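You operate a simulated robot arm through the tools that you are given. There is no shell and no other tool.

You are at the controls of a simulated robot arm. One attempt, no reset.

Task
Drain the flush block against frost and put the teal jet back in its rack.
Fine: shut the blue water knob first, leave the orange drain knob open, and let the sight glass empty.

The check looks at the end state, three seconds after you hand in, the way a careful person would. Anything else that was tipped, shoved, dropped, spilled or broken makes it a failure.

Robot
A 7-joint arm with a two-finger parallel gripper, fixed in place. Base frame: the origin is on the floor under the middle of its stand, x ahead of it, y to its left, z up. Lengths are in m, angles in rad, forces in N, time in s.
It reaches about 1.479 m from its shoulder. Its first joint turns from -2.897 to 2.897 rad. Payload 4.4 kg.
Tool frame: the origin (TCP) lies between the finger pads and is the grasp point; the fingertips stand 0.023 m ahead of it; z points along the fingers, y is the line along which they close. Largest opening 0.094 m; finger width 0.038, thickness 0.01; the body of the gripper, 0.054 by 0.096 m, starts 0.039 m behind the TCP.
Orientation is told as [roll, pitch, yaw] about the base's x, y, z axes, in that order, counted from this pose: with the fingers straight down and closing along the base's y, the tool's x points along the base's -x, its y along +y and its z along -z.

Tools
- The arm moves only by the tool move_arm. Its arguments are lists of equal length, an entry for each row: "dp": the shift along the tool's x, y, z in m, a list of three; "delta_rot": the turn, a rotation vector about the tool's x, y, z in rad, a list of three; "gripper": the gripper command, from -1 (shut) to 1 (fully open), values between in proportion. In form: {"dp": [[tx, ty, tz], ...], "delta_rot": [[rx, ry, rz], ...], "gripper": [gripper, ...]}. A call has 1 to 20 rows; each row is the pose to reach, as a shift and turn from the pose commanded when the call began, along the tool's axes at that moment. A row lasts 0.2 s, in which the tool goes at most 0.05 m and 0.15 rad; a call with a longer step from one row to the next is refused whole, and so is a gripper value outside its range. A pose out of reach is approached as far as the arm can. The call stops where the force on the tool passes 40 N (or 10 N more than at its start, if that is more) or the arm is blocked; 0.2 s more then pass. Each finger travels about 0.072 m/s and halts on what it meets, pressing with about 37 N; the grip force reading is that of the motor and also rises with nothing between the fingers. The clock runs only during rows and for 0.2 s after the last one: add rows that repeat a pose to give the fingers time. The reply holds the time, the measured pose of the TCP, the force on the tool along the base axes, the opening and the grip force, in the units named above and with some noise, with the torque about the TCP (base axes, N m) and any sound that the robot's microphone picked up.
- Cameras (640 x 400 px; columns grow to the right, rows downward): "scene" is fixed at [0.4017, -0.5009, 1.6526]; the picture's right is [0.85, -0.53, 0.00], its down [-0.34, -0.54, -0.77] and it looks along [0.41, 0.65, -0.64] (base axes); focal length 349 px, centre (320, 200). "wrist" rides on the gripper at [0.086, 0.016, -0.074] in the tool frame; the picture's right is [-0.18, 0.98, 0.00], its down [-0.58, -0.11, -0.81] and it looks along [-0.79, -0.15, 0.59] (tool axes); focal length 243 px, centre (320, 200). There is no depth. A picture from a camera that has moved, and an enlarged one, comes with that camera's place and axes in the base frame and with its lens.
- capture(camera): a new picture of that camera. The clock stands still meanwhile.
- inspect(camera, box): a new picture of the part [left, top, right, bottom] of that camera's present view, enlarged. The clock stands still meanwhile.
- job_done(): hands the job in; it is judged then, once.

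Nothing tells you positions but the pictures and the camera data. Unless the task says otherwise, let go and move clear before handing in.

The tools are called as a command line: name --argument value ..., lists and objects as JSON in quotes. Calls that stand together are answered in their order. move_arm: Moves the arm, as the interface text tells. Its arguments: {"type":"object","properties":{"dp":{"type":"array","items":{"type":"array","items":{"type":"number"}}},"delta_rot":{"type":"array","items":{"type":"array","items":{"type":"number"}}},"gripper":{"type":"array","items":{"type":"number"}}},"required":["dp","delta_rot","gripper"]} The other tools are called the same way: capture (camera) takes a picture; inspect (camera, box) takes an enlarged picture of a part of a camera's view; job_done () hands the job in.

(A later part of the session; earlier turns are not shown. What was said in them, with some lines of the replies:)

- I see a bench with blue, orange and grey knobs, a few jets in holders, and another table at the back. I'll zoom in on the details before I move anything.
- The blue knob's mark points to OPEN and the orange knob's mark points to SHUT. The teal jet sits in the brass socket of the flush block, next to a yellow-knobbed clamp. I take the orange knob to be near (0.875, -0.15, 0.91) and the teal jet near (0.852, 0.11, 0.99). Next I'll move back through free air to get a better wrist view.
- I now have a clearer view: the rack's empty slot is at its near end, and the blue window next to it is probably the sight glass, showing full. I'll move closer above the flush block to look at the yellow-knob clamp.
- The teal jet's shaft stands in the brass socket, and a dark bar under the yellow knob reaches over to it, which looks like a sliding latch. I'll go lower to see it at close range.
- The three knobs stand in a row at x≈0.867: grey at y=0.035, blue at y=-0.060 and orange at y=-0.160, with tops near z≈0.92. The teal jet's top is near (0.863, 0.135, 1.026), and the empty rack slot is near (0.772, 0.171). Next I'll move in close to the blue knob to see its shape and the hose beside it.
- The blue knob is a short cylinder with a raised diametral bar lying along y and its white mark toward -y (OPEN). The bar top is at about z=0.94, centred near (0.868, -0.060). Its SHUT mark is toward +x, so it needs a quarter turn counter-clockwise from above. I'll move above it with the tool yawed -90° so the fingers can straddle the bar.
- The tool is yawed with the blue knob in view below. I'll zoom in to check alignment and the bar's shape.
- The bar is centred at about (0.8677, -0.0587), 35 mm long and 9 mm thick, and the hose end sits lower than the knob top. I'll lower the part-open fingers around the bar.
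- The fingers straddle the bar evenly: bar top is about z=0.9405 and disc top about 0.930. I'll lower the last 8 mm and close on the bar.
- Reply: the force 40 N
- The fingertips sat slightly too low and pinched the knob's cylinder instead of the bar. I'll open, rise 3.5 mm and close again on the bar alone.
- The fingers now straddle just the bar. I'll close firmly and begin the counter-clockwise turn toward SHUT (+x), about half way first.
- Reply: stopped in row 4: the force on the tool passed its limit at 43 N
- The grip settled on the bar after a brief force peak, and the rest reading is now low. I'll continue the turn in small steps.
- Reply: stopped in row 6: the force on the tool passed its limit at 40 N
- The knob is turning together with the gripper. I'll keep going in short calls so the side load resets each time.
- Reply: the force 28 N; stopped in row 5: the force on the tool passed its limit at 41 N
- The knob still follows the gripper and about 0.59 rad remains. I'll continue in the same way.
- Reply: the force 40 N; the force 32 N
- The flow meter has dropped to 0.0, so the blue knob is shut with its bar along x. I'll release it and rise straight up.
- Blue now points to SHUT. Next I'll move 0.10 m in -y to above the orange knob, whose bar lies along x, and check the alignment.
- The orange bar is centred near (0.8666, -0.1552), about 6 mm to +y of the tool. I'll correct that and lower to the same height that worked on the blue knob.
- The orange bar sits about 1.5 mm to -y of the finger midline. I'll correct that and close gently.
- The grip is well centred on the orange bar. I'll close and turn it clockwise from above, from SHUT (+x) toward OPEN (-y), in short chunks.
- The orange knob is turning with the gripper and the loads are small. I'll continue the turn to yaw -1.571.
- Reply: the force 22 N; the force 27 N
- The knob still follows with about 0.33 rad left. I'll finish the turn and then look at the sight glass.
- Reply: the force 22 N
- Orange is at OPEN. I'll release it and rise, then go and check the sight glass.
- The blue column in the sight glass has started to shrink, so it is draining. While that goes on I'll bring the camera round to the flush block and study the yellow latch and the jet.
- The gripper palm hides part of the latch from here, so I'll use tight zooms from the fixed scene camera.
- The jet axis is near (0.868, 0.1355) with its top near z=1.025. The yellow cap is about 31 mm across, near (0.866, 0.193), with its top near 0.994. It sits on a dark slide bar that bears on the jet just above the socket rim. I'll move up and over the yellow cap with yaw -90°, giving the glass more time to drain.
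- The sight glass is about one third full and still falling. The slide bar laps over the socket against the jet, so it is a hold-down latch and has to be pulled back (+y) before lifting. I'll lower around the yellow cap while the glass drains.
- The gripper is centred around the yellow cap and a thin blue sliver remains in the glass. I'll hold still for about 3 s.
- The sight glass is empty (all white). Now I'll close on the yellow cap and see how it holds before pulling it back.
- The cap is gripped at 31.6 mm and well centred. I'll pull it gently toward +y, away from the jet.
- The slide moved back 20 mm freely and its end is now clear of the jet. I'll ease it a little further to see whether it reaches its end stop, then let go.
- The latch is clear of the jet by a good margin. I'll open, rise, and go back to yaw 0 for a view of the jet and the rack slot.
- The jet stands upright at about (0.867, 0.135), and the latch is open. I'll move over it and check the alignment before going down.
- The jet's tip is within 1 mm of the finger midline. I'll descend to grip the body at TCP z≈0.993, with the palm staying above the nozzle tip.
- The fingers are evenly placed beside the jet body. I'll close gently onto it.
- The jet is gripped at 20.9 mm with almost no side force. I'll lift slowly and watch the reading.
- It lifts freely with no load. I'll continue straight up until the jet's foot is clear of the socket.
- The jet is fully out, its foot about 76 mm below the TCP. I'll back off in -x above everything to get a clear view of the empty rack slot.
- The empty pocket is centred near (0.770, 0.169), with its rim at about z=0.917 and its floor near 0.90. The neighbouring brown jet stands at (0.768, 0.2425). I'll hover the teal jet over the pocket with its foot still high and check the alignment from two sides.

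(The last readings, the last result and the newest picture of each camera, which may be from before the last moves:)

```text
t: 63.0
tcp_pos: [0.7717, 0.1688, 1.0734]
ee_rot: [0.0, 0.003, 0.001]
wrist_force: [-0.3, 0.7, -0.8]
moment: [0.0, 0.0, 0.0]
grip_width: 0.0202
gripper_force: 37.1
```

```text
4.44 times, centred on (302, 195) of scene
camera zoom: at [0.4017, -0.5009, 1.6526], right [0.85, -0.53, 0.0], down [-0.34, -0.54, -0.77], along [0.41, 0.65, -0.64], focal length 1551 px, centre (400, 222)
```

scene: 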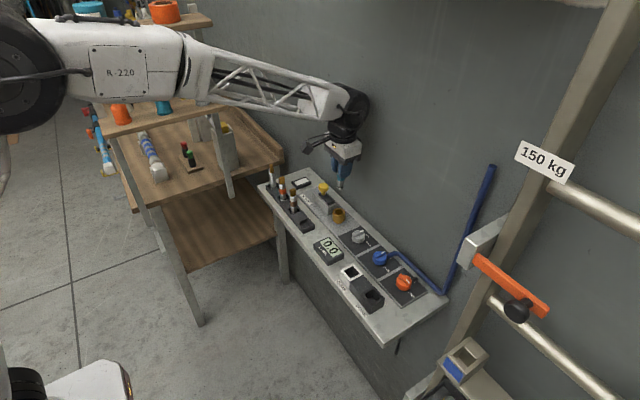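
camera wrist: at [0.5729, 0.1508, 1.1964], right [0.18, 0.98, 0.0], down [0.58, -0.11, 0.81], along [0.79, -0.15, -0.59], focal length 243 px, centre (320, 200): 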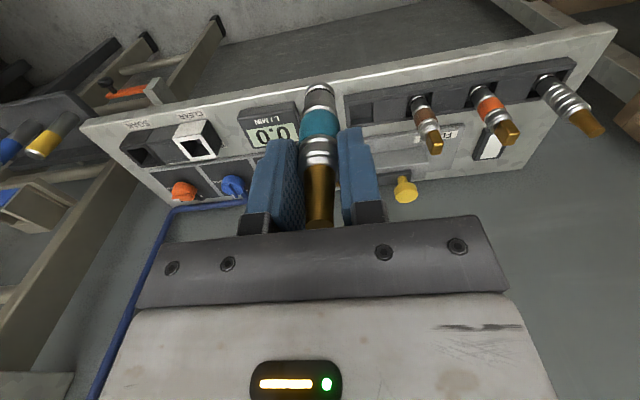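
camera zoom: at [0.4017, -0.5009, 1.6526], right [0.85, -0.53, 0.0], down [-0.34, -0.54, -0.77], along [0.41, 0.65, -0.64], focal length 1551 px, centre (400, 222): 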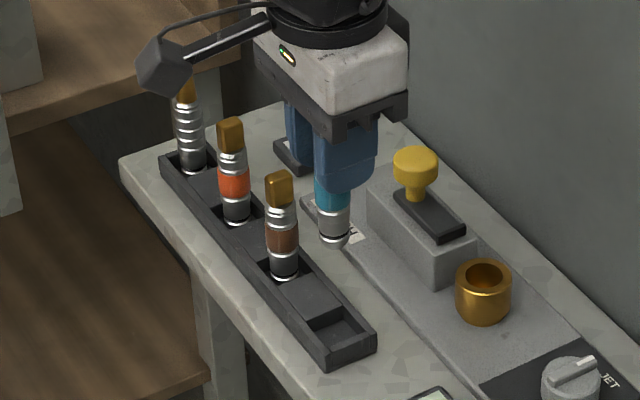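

I'll rotate to yaw -90° in place to see the x alignment directly; the camera will pass well above the brown jet.

move_arm --dp '[[0, 0, -0.01], [0, 0, -0.015], [0, 0, -0.015], [0, 0, -0.015], [0, 0, -0.015], [0, 0, -0.015], [0, 0, -0.015], [0, 0, -0.015], [0, 0, -0.015], [0, 0, -0.015], [0, 0, -0.015], [0, 0, -0.015]]' --delta_rot '[[0, 0, 0.14], [0, 0, 0.28], [0, 0, 0.42], [0, 0, 0.57], [0, 0, 0.71], [0, 0, 0.85], [0, 0, 1.0], [0, 0, 1.14], [0, 0, 1.28], [0, 0, 1.43], [0, 0, 1.5708], [0, 0, 1.5708]]' --gripper '[-0.9, -0.9, -0.9, -0.9, -0.9, -0.9, -0.9, -0.9, -0.9, -0.9, -0.9, -0.9]'

capture --camera "wrist"

inspect --camera "wrist" --box '[240, 0, 400, 120]'

inspect --camera "scene" --box '[262, 150, 342, 240]'

```text
t: 65.7
tcp_pos: [0.77, 0.1701, 1.0882]
ee_rot: [0.001, -0.001, -1.571]
wrist_force: [-0.4, -0.4, -0.8]
moment: [0.0, -0.01, 0.01]
grip_width: 0.0205
gripper_force: 36.7
```

```text
taken
camera wrist: at [0.7864, 0.2553, 1.1621], right [0.98, -0.19, 0.0], down [-0.11, -0.58, 0.81], along [-0.15, -0.79, -0.59], focal length 243 px, centre (320, 200)
```

wrist: 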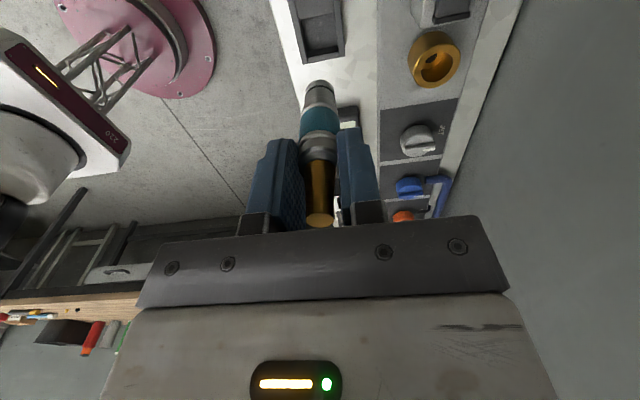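

```text
3.33 times, centred on (320, 60) of wrist
camera zoom: at [0.7864, 0.2553, 1.1621], right [0.98, -0.19, 0.0], down [-0.11, -0.58, 0.81], along [-0.15, -0.79, -0.59], focal length 809 px, centre (320, 667)
```

zoom: 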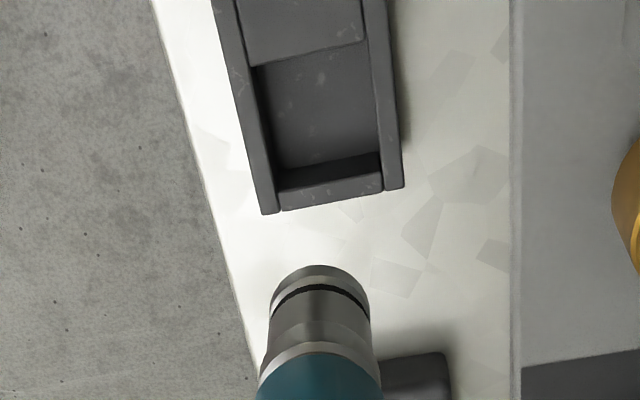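

```text
4.44 times, centred on (302, 195) of scene
camera zoom: at [0.4017, -0.5009, 1.6526], right [0.85, -0.53, 0.0], down [-0.34, -0.54, -0.77], along [0.41, 0.65, -0.64], focal length 1551 px, centre (400, 222)
```

zoom: 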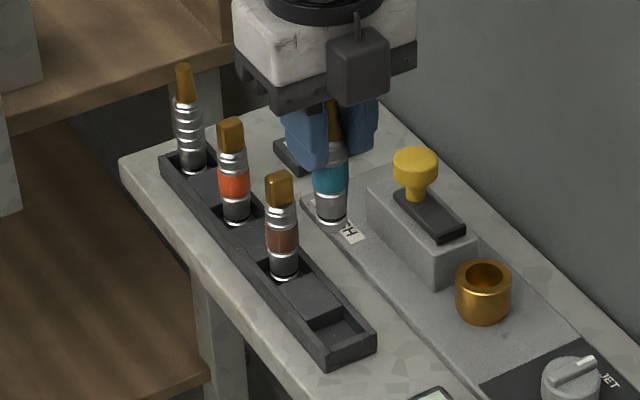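

From both views the pocket is centred at (0.770, 0.1686), about 29 mm square and 11 mm deep. The jet's foot is 20 mm across and sits on the tool axis. I'll rotate back to yaw 0, which keeps the camera away from the brown jet, and centre over the pocket.

move_arm --dp '[[0, 0, 0], [0, 0, 0], [0, 0, 0], [0, 0, 0], [0, 0, 0], [0, 0, 0], [0, 0, 0], [0, 0, 0], [-0.0007, 0, 0], [-0.0007, 0, 0], [-0.0007, 0, 0], [-0.0007, 0, 0]]' --delta_rot '[[0, 0, -0.14], [0, 0, -0.28], [0, 0, -0.42], [0, 0, -0.57], [0, 0, -0.71], [0, 0, -0.85], [0, 0, -1.0], [0, 0, -1.14], [0, 0, -1.28], [0, 0, -1.43], [0, 0, -1.5708], [0, 0, -1.5708]]' --gripper '[-0.9, -0.9, -0.9, -0.9, -0.9, -0.9, -0.9, -0.9, -0.9, -0.9, -0.9, -0.9]'

move_arm --dp '[[0, 0, 0.02], [0, 0, 0.04], [0, 0, 0.06], [0, 0, 0.075], [0, 0, 0.075]]' --delta_rot '[[0, 0, 0], [0, 0, 0], [0, 0, 0], [0, 0, 0], [0, 0, 0]]' --gripper '[-0.9, -0.9, -0.9, -0.9, -0.9]'

inspect --camera "wrist" --box '[240, 40, 400, 150]'

inspect --camera "scene" --box '[272, 170, 332, 240]'

```text
t: 68.2
tcp_pos: [0.7712, 0.1691, 1.0888]
ee_rot: [0.0, 0.0, 0.002]
wrist_force: [-0.8, 0.6, -0.5]
moment: [0.02, -0.02, 0.05]
grip_width: 0.0205
gripper_force: 36.2
```

```text
t: 69.5
tcp_pos: [0.7704, 0.1676, 1.0105]
ee_rot: [0.0, 0.001, 0.001]
wrist_force: [0.8, -0.1, -0.9]
moment: [-0.03, 0.01, -0.02]
grip_width: 0.0204
gripper_force: 37.6
```

```text
3.64 times, centred on (320, 95) of wrist
camera zoom: at [0.6837, 0.1841, 1.0855], right [0.18, 0.98, 0.0], down [0.58, -0.11, 0.81], along [0.79, -0.15, -0.59], focal length 882 px, centre (320, 582)
```

zoom: 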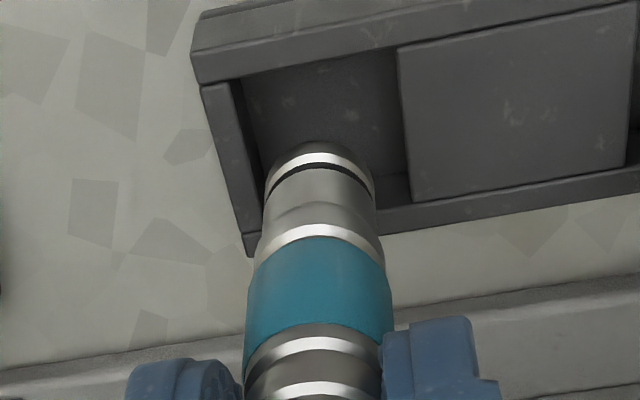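

```text
5.71 times, centred on (302, 205) of scene
camera zoom: at [0.4017, -0.5009, 1.6526], right [0.85, -0.53, 0.0], down [-0.34, -0.54, -0.77], along [0.41, 0.65, -0.64], focal length 1994 px, centre (423, 171)
```

zoom: 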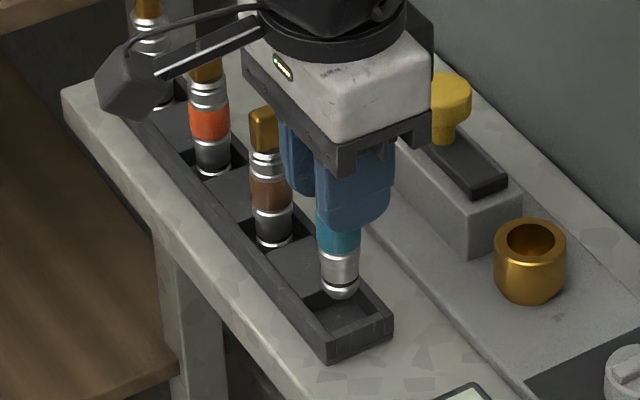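

The foot is heading for the middle of the pocket. I'll lower to rim height and check again.

move_arm --dp '[[0, 0, 0.006], [0, 0, 0.012], [0, 0, 0.018], [0, 0, 0.018]]' --delta_rot '[[0, 0, 0], [0, 0, 0], [0, 0, 0], [0, 0, 0]]' --gripper '[-0.9, -0.9, -0.9, -0.9]'

inspect --camera "wrist" --box '[240, 40, 400, 150]'

inspect --camera "scene" --box '[282, 190, 332, 240]'

```text
t: 70.5
tcp_pos: [0.77, 0.1677, 0.9958]
ee_rot: [0.0, 0.001, 0.001]
wrist_force: [-0.6, 0.5, -0.6]
moment: [-0.02, 0.01, -0.01]
grip_width: 0.0205
gripper_force: 37.3
```

```text
3.64 times, centred on (320, 95) of wrist
camera zoom: at [0.6843, 0.1843, 1.0687], right [0.18, 0.98, 0.0], down [0.58, -0.11, 0.81], along [0.79, -0.15, -0.59], focal length 882 px, centre (320, 582)
```

zoom: 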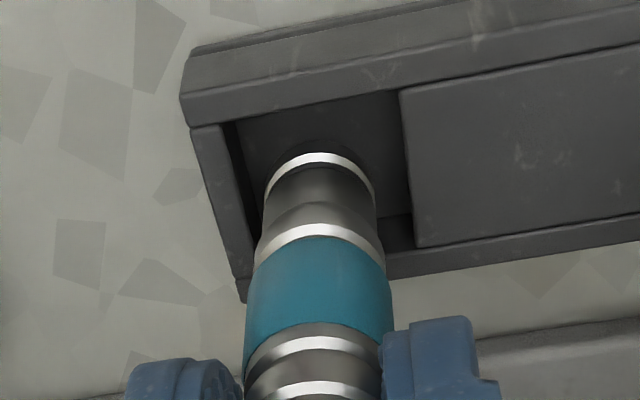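

```text
8.00 times, centred on (307, 215) of scene
camera zoom: at [0.4017, -0.5009, 1.6526], right [0.85, -0.53, 0.0], down [-0.34, -0.54, -0.77], along [0.41, 0.65, -0.64], focal length 2792 px, centre (424, 80)
```

zoom: 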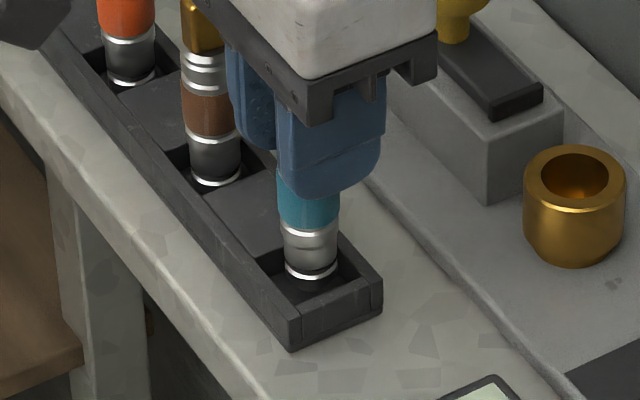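

The foot is inside the pocket outline with gaps all round. I'll lower in small steps and watch for touch-down.

move_arm --dp '[[0, 0, 0.003], [0, 0, 0.006], [0, 0, 0.008], [0, 0, 0.008]]' --delta_rot '[[0, 0, 0], [0, 0, 0], [0, 0, 0], [0, 0, 0]]' --gripper '[-0.9, -0.9, -0.9, -0.9]'

inspect --camera "scene" --box '[282, 190, 332, 240]'

inspect --camera "wrist" --box '[240, 40, 400, 150]'

```text
t: 71.5
tcp_pos: [0.7715, 0.1683, 0.9882]
ee_rot: [0.002, -0.001, 0.0]
wrist_force: [-0.3, 0.0, -0.7]
moment: [0.02, 0.01, 0.0]
grip_width: 0.0207
gripper_force: 37.0
```

```text
8.00 times, centred on (307, 215) of scene
camera zoom: at [0.4017, -0.5009, 1.6526], right [0.85, -0.53, 0.0], down [-0.34, -0.54, -0.77], along [0.41, 0.65, -0.64], focal length 2792 px, centre (424, 80)
```

zoom: 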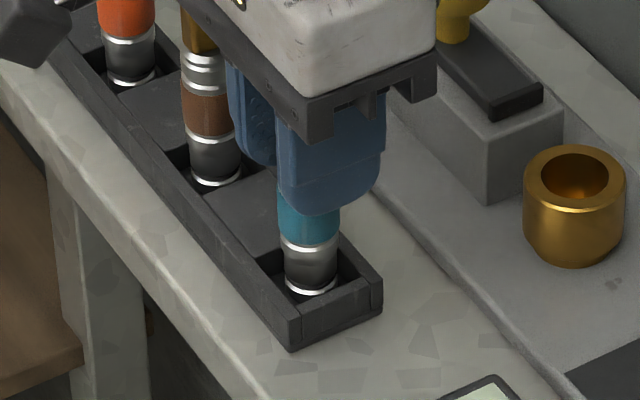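

```text
3.64 times, centred on (320, 95) of wrist
camera zoom: at [0.6841, 0.1842, 1.0611], right [0.18, 0.98, 0.0], down [0.58, -0.11, 0.81], along [0.79, -0.15, -0.59], focal length 882 px, centre (320, 582)
```

zoom: 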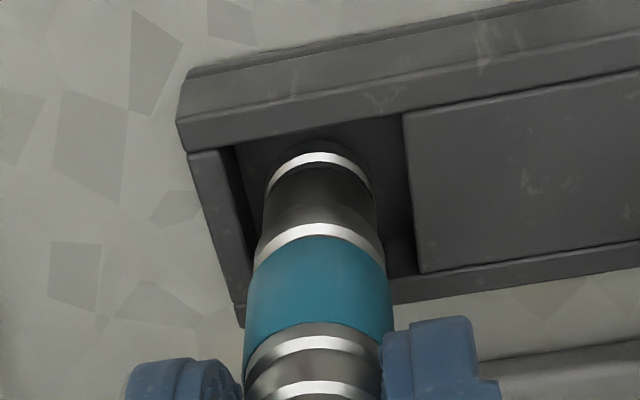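

There is no contact yet and the foot is almost at floor level. I'll take finer steps.

move_arm --dp '[[0, 0, 0.0015], [0, 0, 0.003], [0, 0, 0.003]]' --delta_rot '[[0, 0, 0], [0, 0, 0], [0, 0, 0]]' --gripper '[-0.9, -0.9, -0.9]'

move_arm --dp '[[0, 0, 0.001], [0, 0, 0.002], [0, 0, 0.002]]' --delta_rot '[[0, 0, 0], [0, 0, 0], [0, 0, 0]]' --gripper '[-0.9, -0.9, -0.9]'

inspect --camera "scene" --box '[282, 190, 332, 240]'

```text
t: 72.2
tcp_pos: [0.7723, 0.1681, 0.9869]
ee_rot: [0.0, -0.002, 0.0]
wrist_force: [-0.6, 5.8, 25.7]
moment: [0.41, 0.14, 0.01]
grip_width: 0.0205
gripper_force: 37.3
```

```text
t: 73.0
tcp_pos: [0.7724, 0.1673, 0.985]
ee_rot: [0.0, 0.0, 0.001]
wrist_force: [0.7, -0.6, 4.2]
moment: [-0.11, 0.0, 0.0]
grip_width: 0.0206
gripper_force: 36.3
stopped in row 3: the force on the tool passed its limit at 42 N (the readings are from after the stop); the commanded pose is now the measured one
```

```text
8.00 times, centred on (307, 215) of scene
camera zoom: at [0.4017, -0.5009, 1.6526], right [0.85, -0.53, 0.0], down [-0.34, -0.54, -0.77], along [0.41, 0.65, -0.64], focal length 2792 px, centre (424, 80)
```

zoom: 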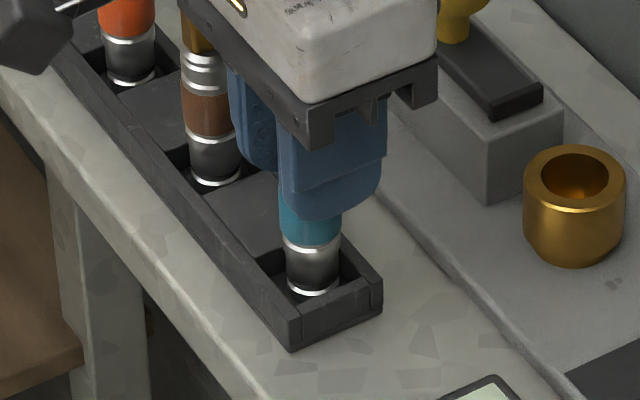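

The foot is on the pocket floor with only about 4 N residual. I'll check that it stands upright before opening slowly.

inspect --camera "wrist" --box '[220, 50, 420, 230]'

move_arm --dp '[[0, 0, 0], [0, 0, 0], [0, 0, 0], [0, 0, 0], [0, 0, 0], [0, 0, 0]]' --delta_rot '[[0, 0, 0], [0, 0, 0], [0, 0, 0], [0, 0, 0], [0, 0, 0], [0, 0, 0]]' --gripper '[-0.55, -0.5, -0.45, -0.35, -0.2, -0.2]'

inspect --camera "wrist" --box '[220, 50, 420, 230]'

inspect --camera "scene" --box '[282, 190, 332, 240]'

```text
2.22 times, centred on (320, 140) of wrist
camera zoom: at [0.6842, 0.184, 1.0581], right [0.18, 0.98, 0.0], down [0.58, -0.11, 0.81], along [0.79, -0.15, -0.59], focal length 539 px, centre (320, 333)
```

zoom: 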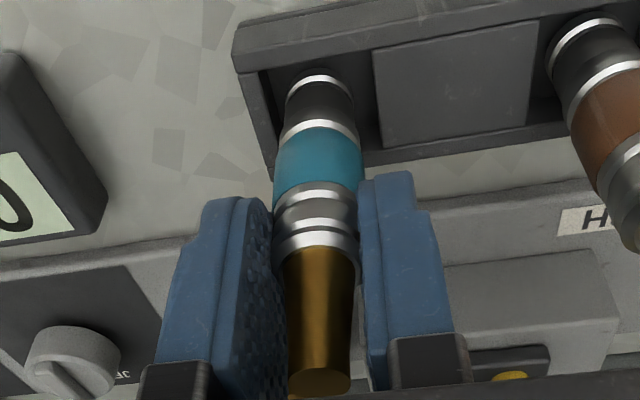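

```text
t: 74.3
tcp_pos: [0.7712, 0.1674, 0.9842]
ee_rot: [0.0, -0.001, 0.0]
wrist_force: [0.3, 0.1, 0.0]
moment: [0.0, 0.01, 0.0]
grip_width: 0.0377
gripper_force: 0.0
```

```text
2.22 times, centred on (320, 140) of wrist
camera zoom: at [0.6841, 0.1841, 1.0574], right [0.18, 0.98, 0.0], down [0.58, -0.11, 0.81], along [0.79, -0.15, -0.59], focal length 539 px, centre (320, 333)
```

zoom: 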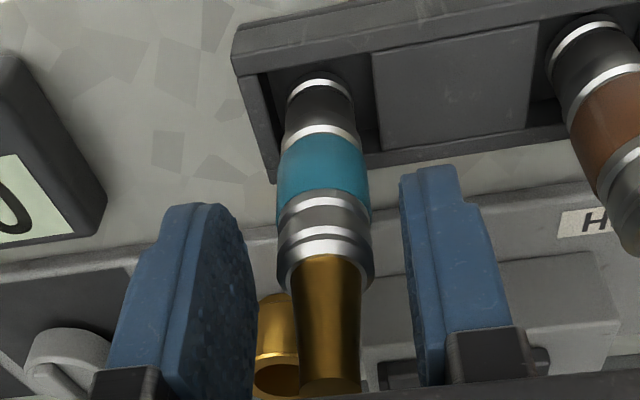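

```text
8.00 times, centred on (307, 215) of scene
camera zoom: at [0.4017, -0.5009, 1.6526], right [0.85, -0.53, 0.0], down [-0.34, -0.54, -0.77], along [0.41, 0.65, -0.64], focal length 2792 px, centre (424, 80)
```

zoom: 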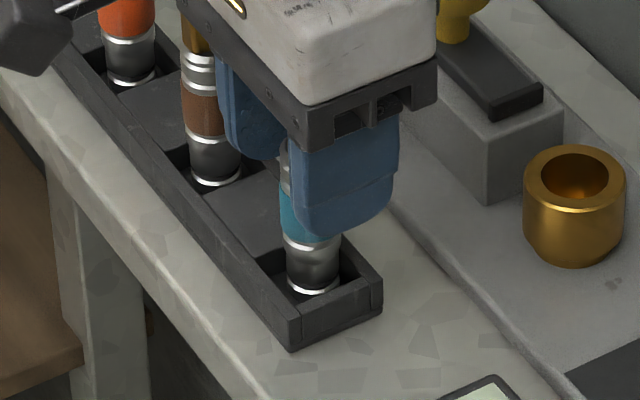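

The jet stands on its own in the pocket. I'll open a little wider and rise straight up.

move_arm --dp '[[0, 0, 0], [0, 0, 0], [0, 0, -0.01], [0, 0, -0.03], [0, 0, -0.06], [0, 0, -0.09], [0, 0, -0.13], [0, 0, -0.16], [0, 0, -0.16]]' --delta_rot '[[0, 0, 0], [0, 0, 0], [0, 0, 0], [0, 0, 0], [0, 0, 0], [0, 0, 0], [0, 0, 0], [0, 0, 0], [0, 0, 0]]' --gripper '[0.1, 0.1, 0.1, 0.1, 0.1, 0.1, 0.1, 0.1, 0.1]'

capture --camera "wrist"

inspect --camera "scene" --box '[262, 160, 352, 240]'

```text
t: 76.3
tcp_pos: [0.7715, 0.1673, 1.1454]
ee_rot: [0.001, -0.001, 0.002]
wrist_force: [0.3, -0.2, 0.4]
moment: [-0.01, 0.01, -0.01]
grip_width: 0.052
gripper_force: 0.0
```

```text
taken
camera wrist: at [0.6833, 0.1842, 1.2194], right [0.18, 0.98, 0.0], down [0.58, -0.11, 0.81], along [0.79, -0.15, -0.59], focal length 243 px, centre (320, 200)
```

wrist: 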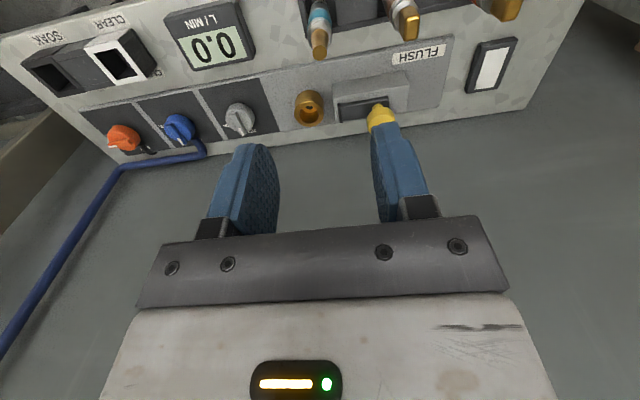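

```text
5.00 times, centred on (307, 200) of scene
camera zoom: at [0.4017, -0.5009, 1.6526], right [0.85, -0.53, 0.0], down [-0.34, -0.54, -0.77], along [0.41, 0.65, -0.64], focal length 1745 px, centre (385, 200)
```

zoom: 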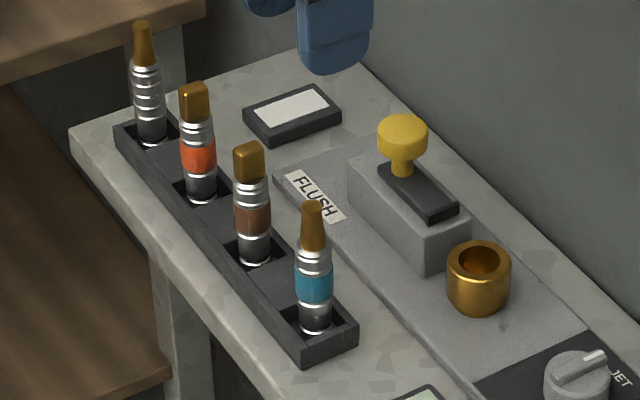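

The teal jet stands upright in its rack pocket, the glass is empty and the flow reads 0.0. I'll retreat further and do a last check of everything.

move_arm --dp '[[0.02, 0, -0.03], [0.05, 0, -0.06], [0.08, 0, -0.09], [0.11, 0, -0.11], [0.14, 0, -0.13], [0.17, 0, -0.14], [0.17, 0, -0.14]]' --delta_rot '[[0, 0, 0], [0, 0, 0], [0, 0, 0], [0, 0, 0], [0, 0, 0], [0, 0, 0], [0, 0, 0]]' --gripper '[0.1, 0.1, 0.1, 0.1, 0.1, 0.1, 0.1]'

capture --camera "scene"

inspect --camera "scene" --box '[262, 165, 452, 310]'

inspect --camera "wrist" --box '[200, 60, 480, 235]'

```text
t: 78.0
tcp_pos: [0.6017, 0.1669, 1.283]
ee_rot: [0.001, 0.0, 0.002]
wrist_force: [0.5, -0.6, 0.3]
moment: [-0.01, 0.03, 0.01]
grip_width: 0.0515
gripper_force: 0.1
```

```text
taken
```

scene: 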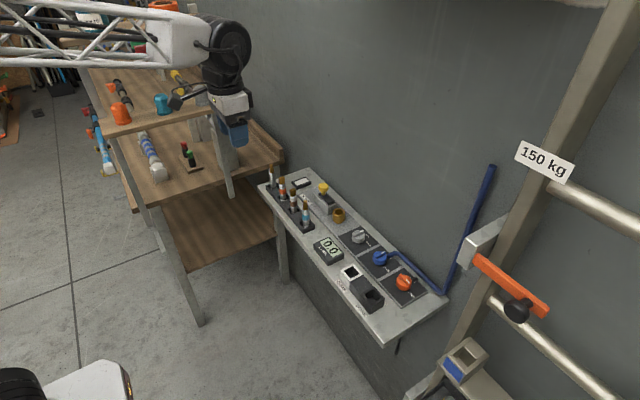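

```text
2.76 times, centred on (357, 238) of scene
camera zoom: at [0.4017, -0.5009, 1.6526], right [0.85, -0.53, 0.0], down [-0.34, -0.54, -0.77], along [0.41, 0.65, -0.64], focal length 963 px, centre (218, 97)
```

zoom: 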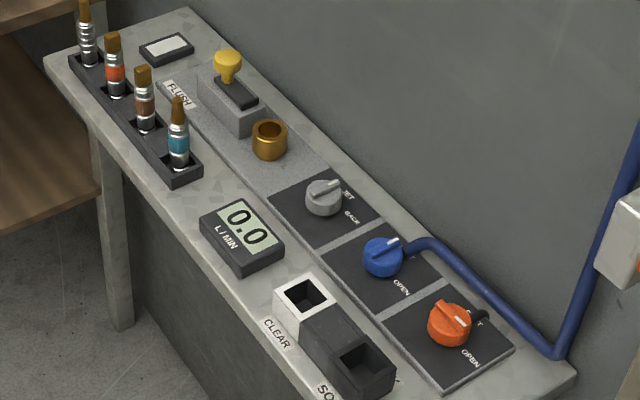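

```text
2.29 times, centred on (340, 148) of wrist
camera zoom: at [0.5134, 0.1839, 1.3566], right [0.18, 0.98, 0.0], down [0.58, -0.11, 0.81], along [0.79, -0.15, -0.59], focal length 555 px, centre (274, 320)
```

zoom: 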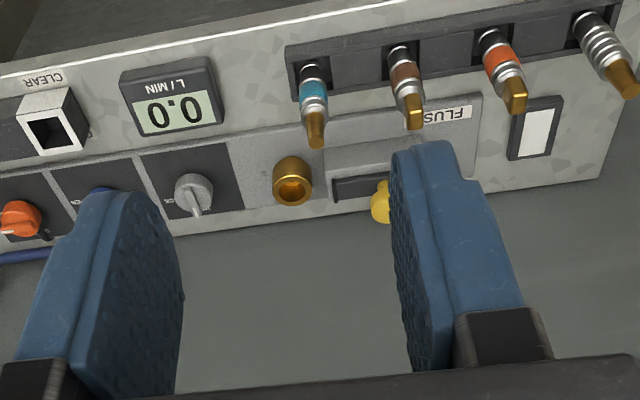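

The blue knob is at SHUT, the orange knob is at OPEN, the flow reads 0.0 and the sight glass is empty. The teal jet stands upright in its rack pocket, nothing else was disturbed, and the arm is clear, so I'm handing in.

job_done

```text
The job is handed in.
```

The flush block is drained and the teal jet is back in its rack; I've handed the job in, but no result has come back.

- **Water:** I shut the blue knob first, and the flow meter dropped from 2.0 to 0.0 L/min.
- **Drain:** I turned the orange knob to OPEN and left it there. The sight glass emptied before I touched the jet.
- **Latch:** The yellow-knobbed slide was holding the jet down in its socket. I pulled it back about 26 mm to free the jet and left it open.
- **Jet:** The teal jet stands upright in the empty pocket at the near end of the rack. As I set it down, the force briefly reached 42 N, and the arm stopped and eased off. The jet showed no sign of harm.

In the final pictures nothing else had been knocked or moved. The gripper is open and clear of the bench.
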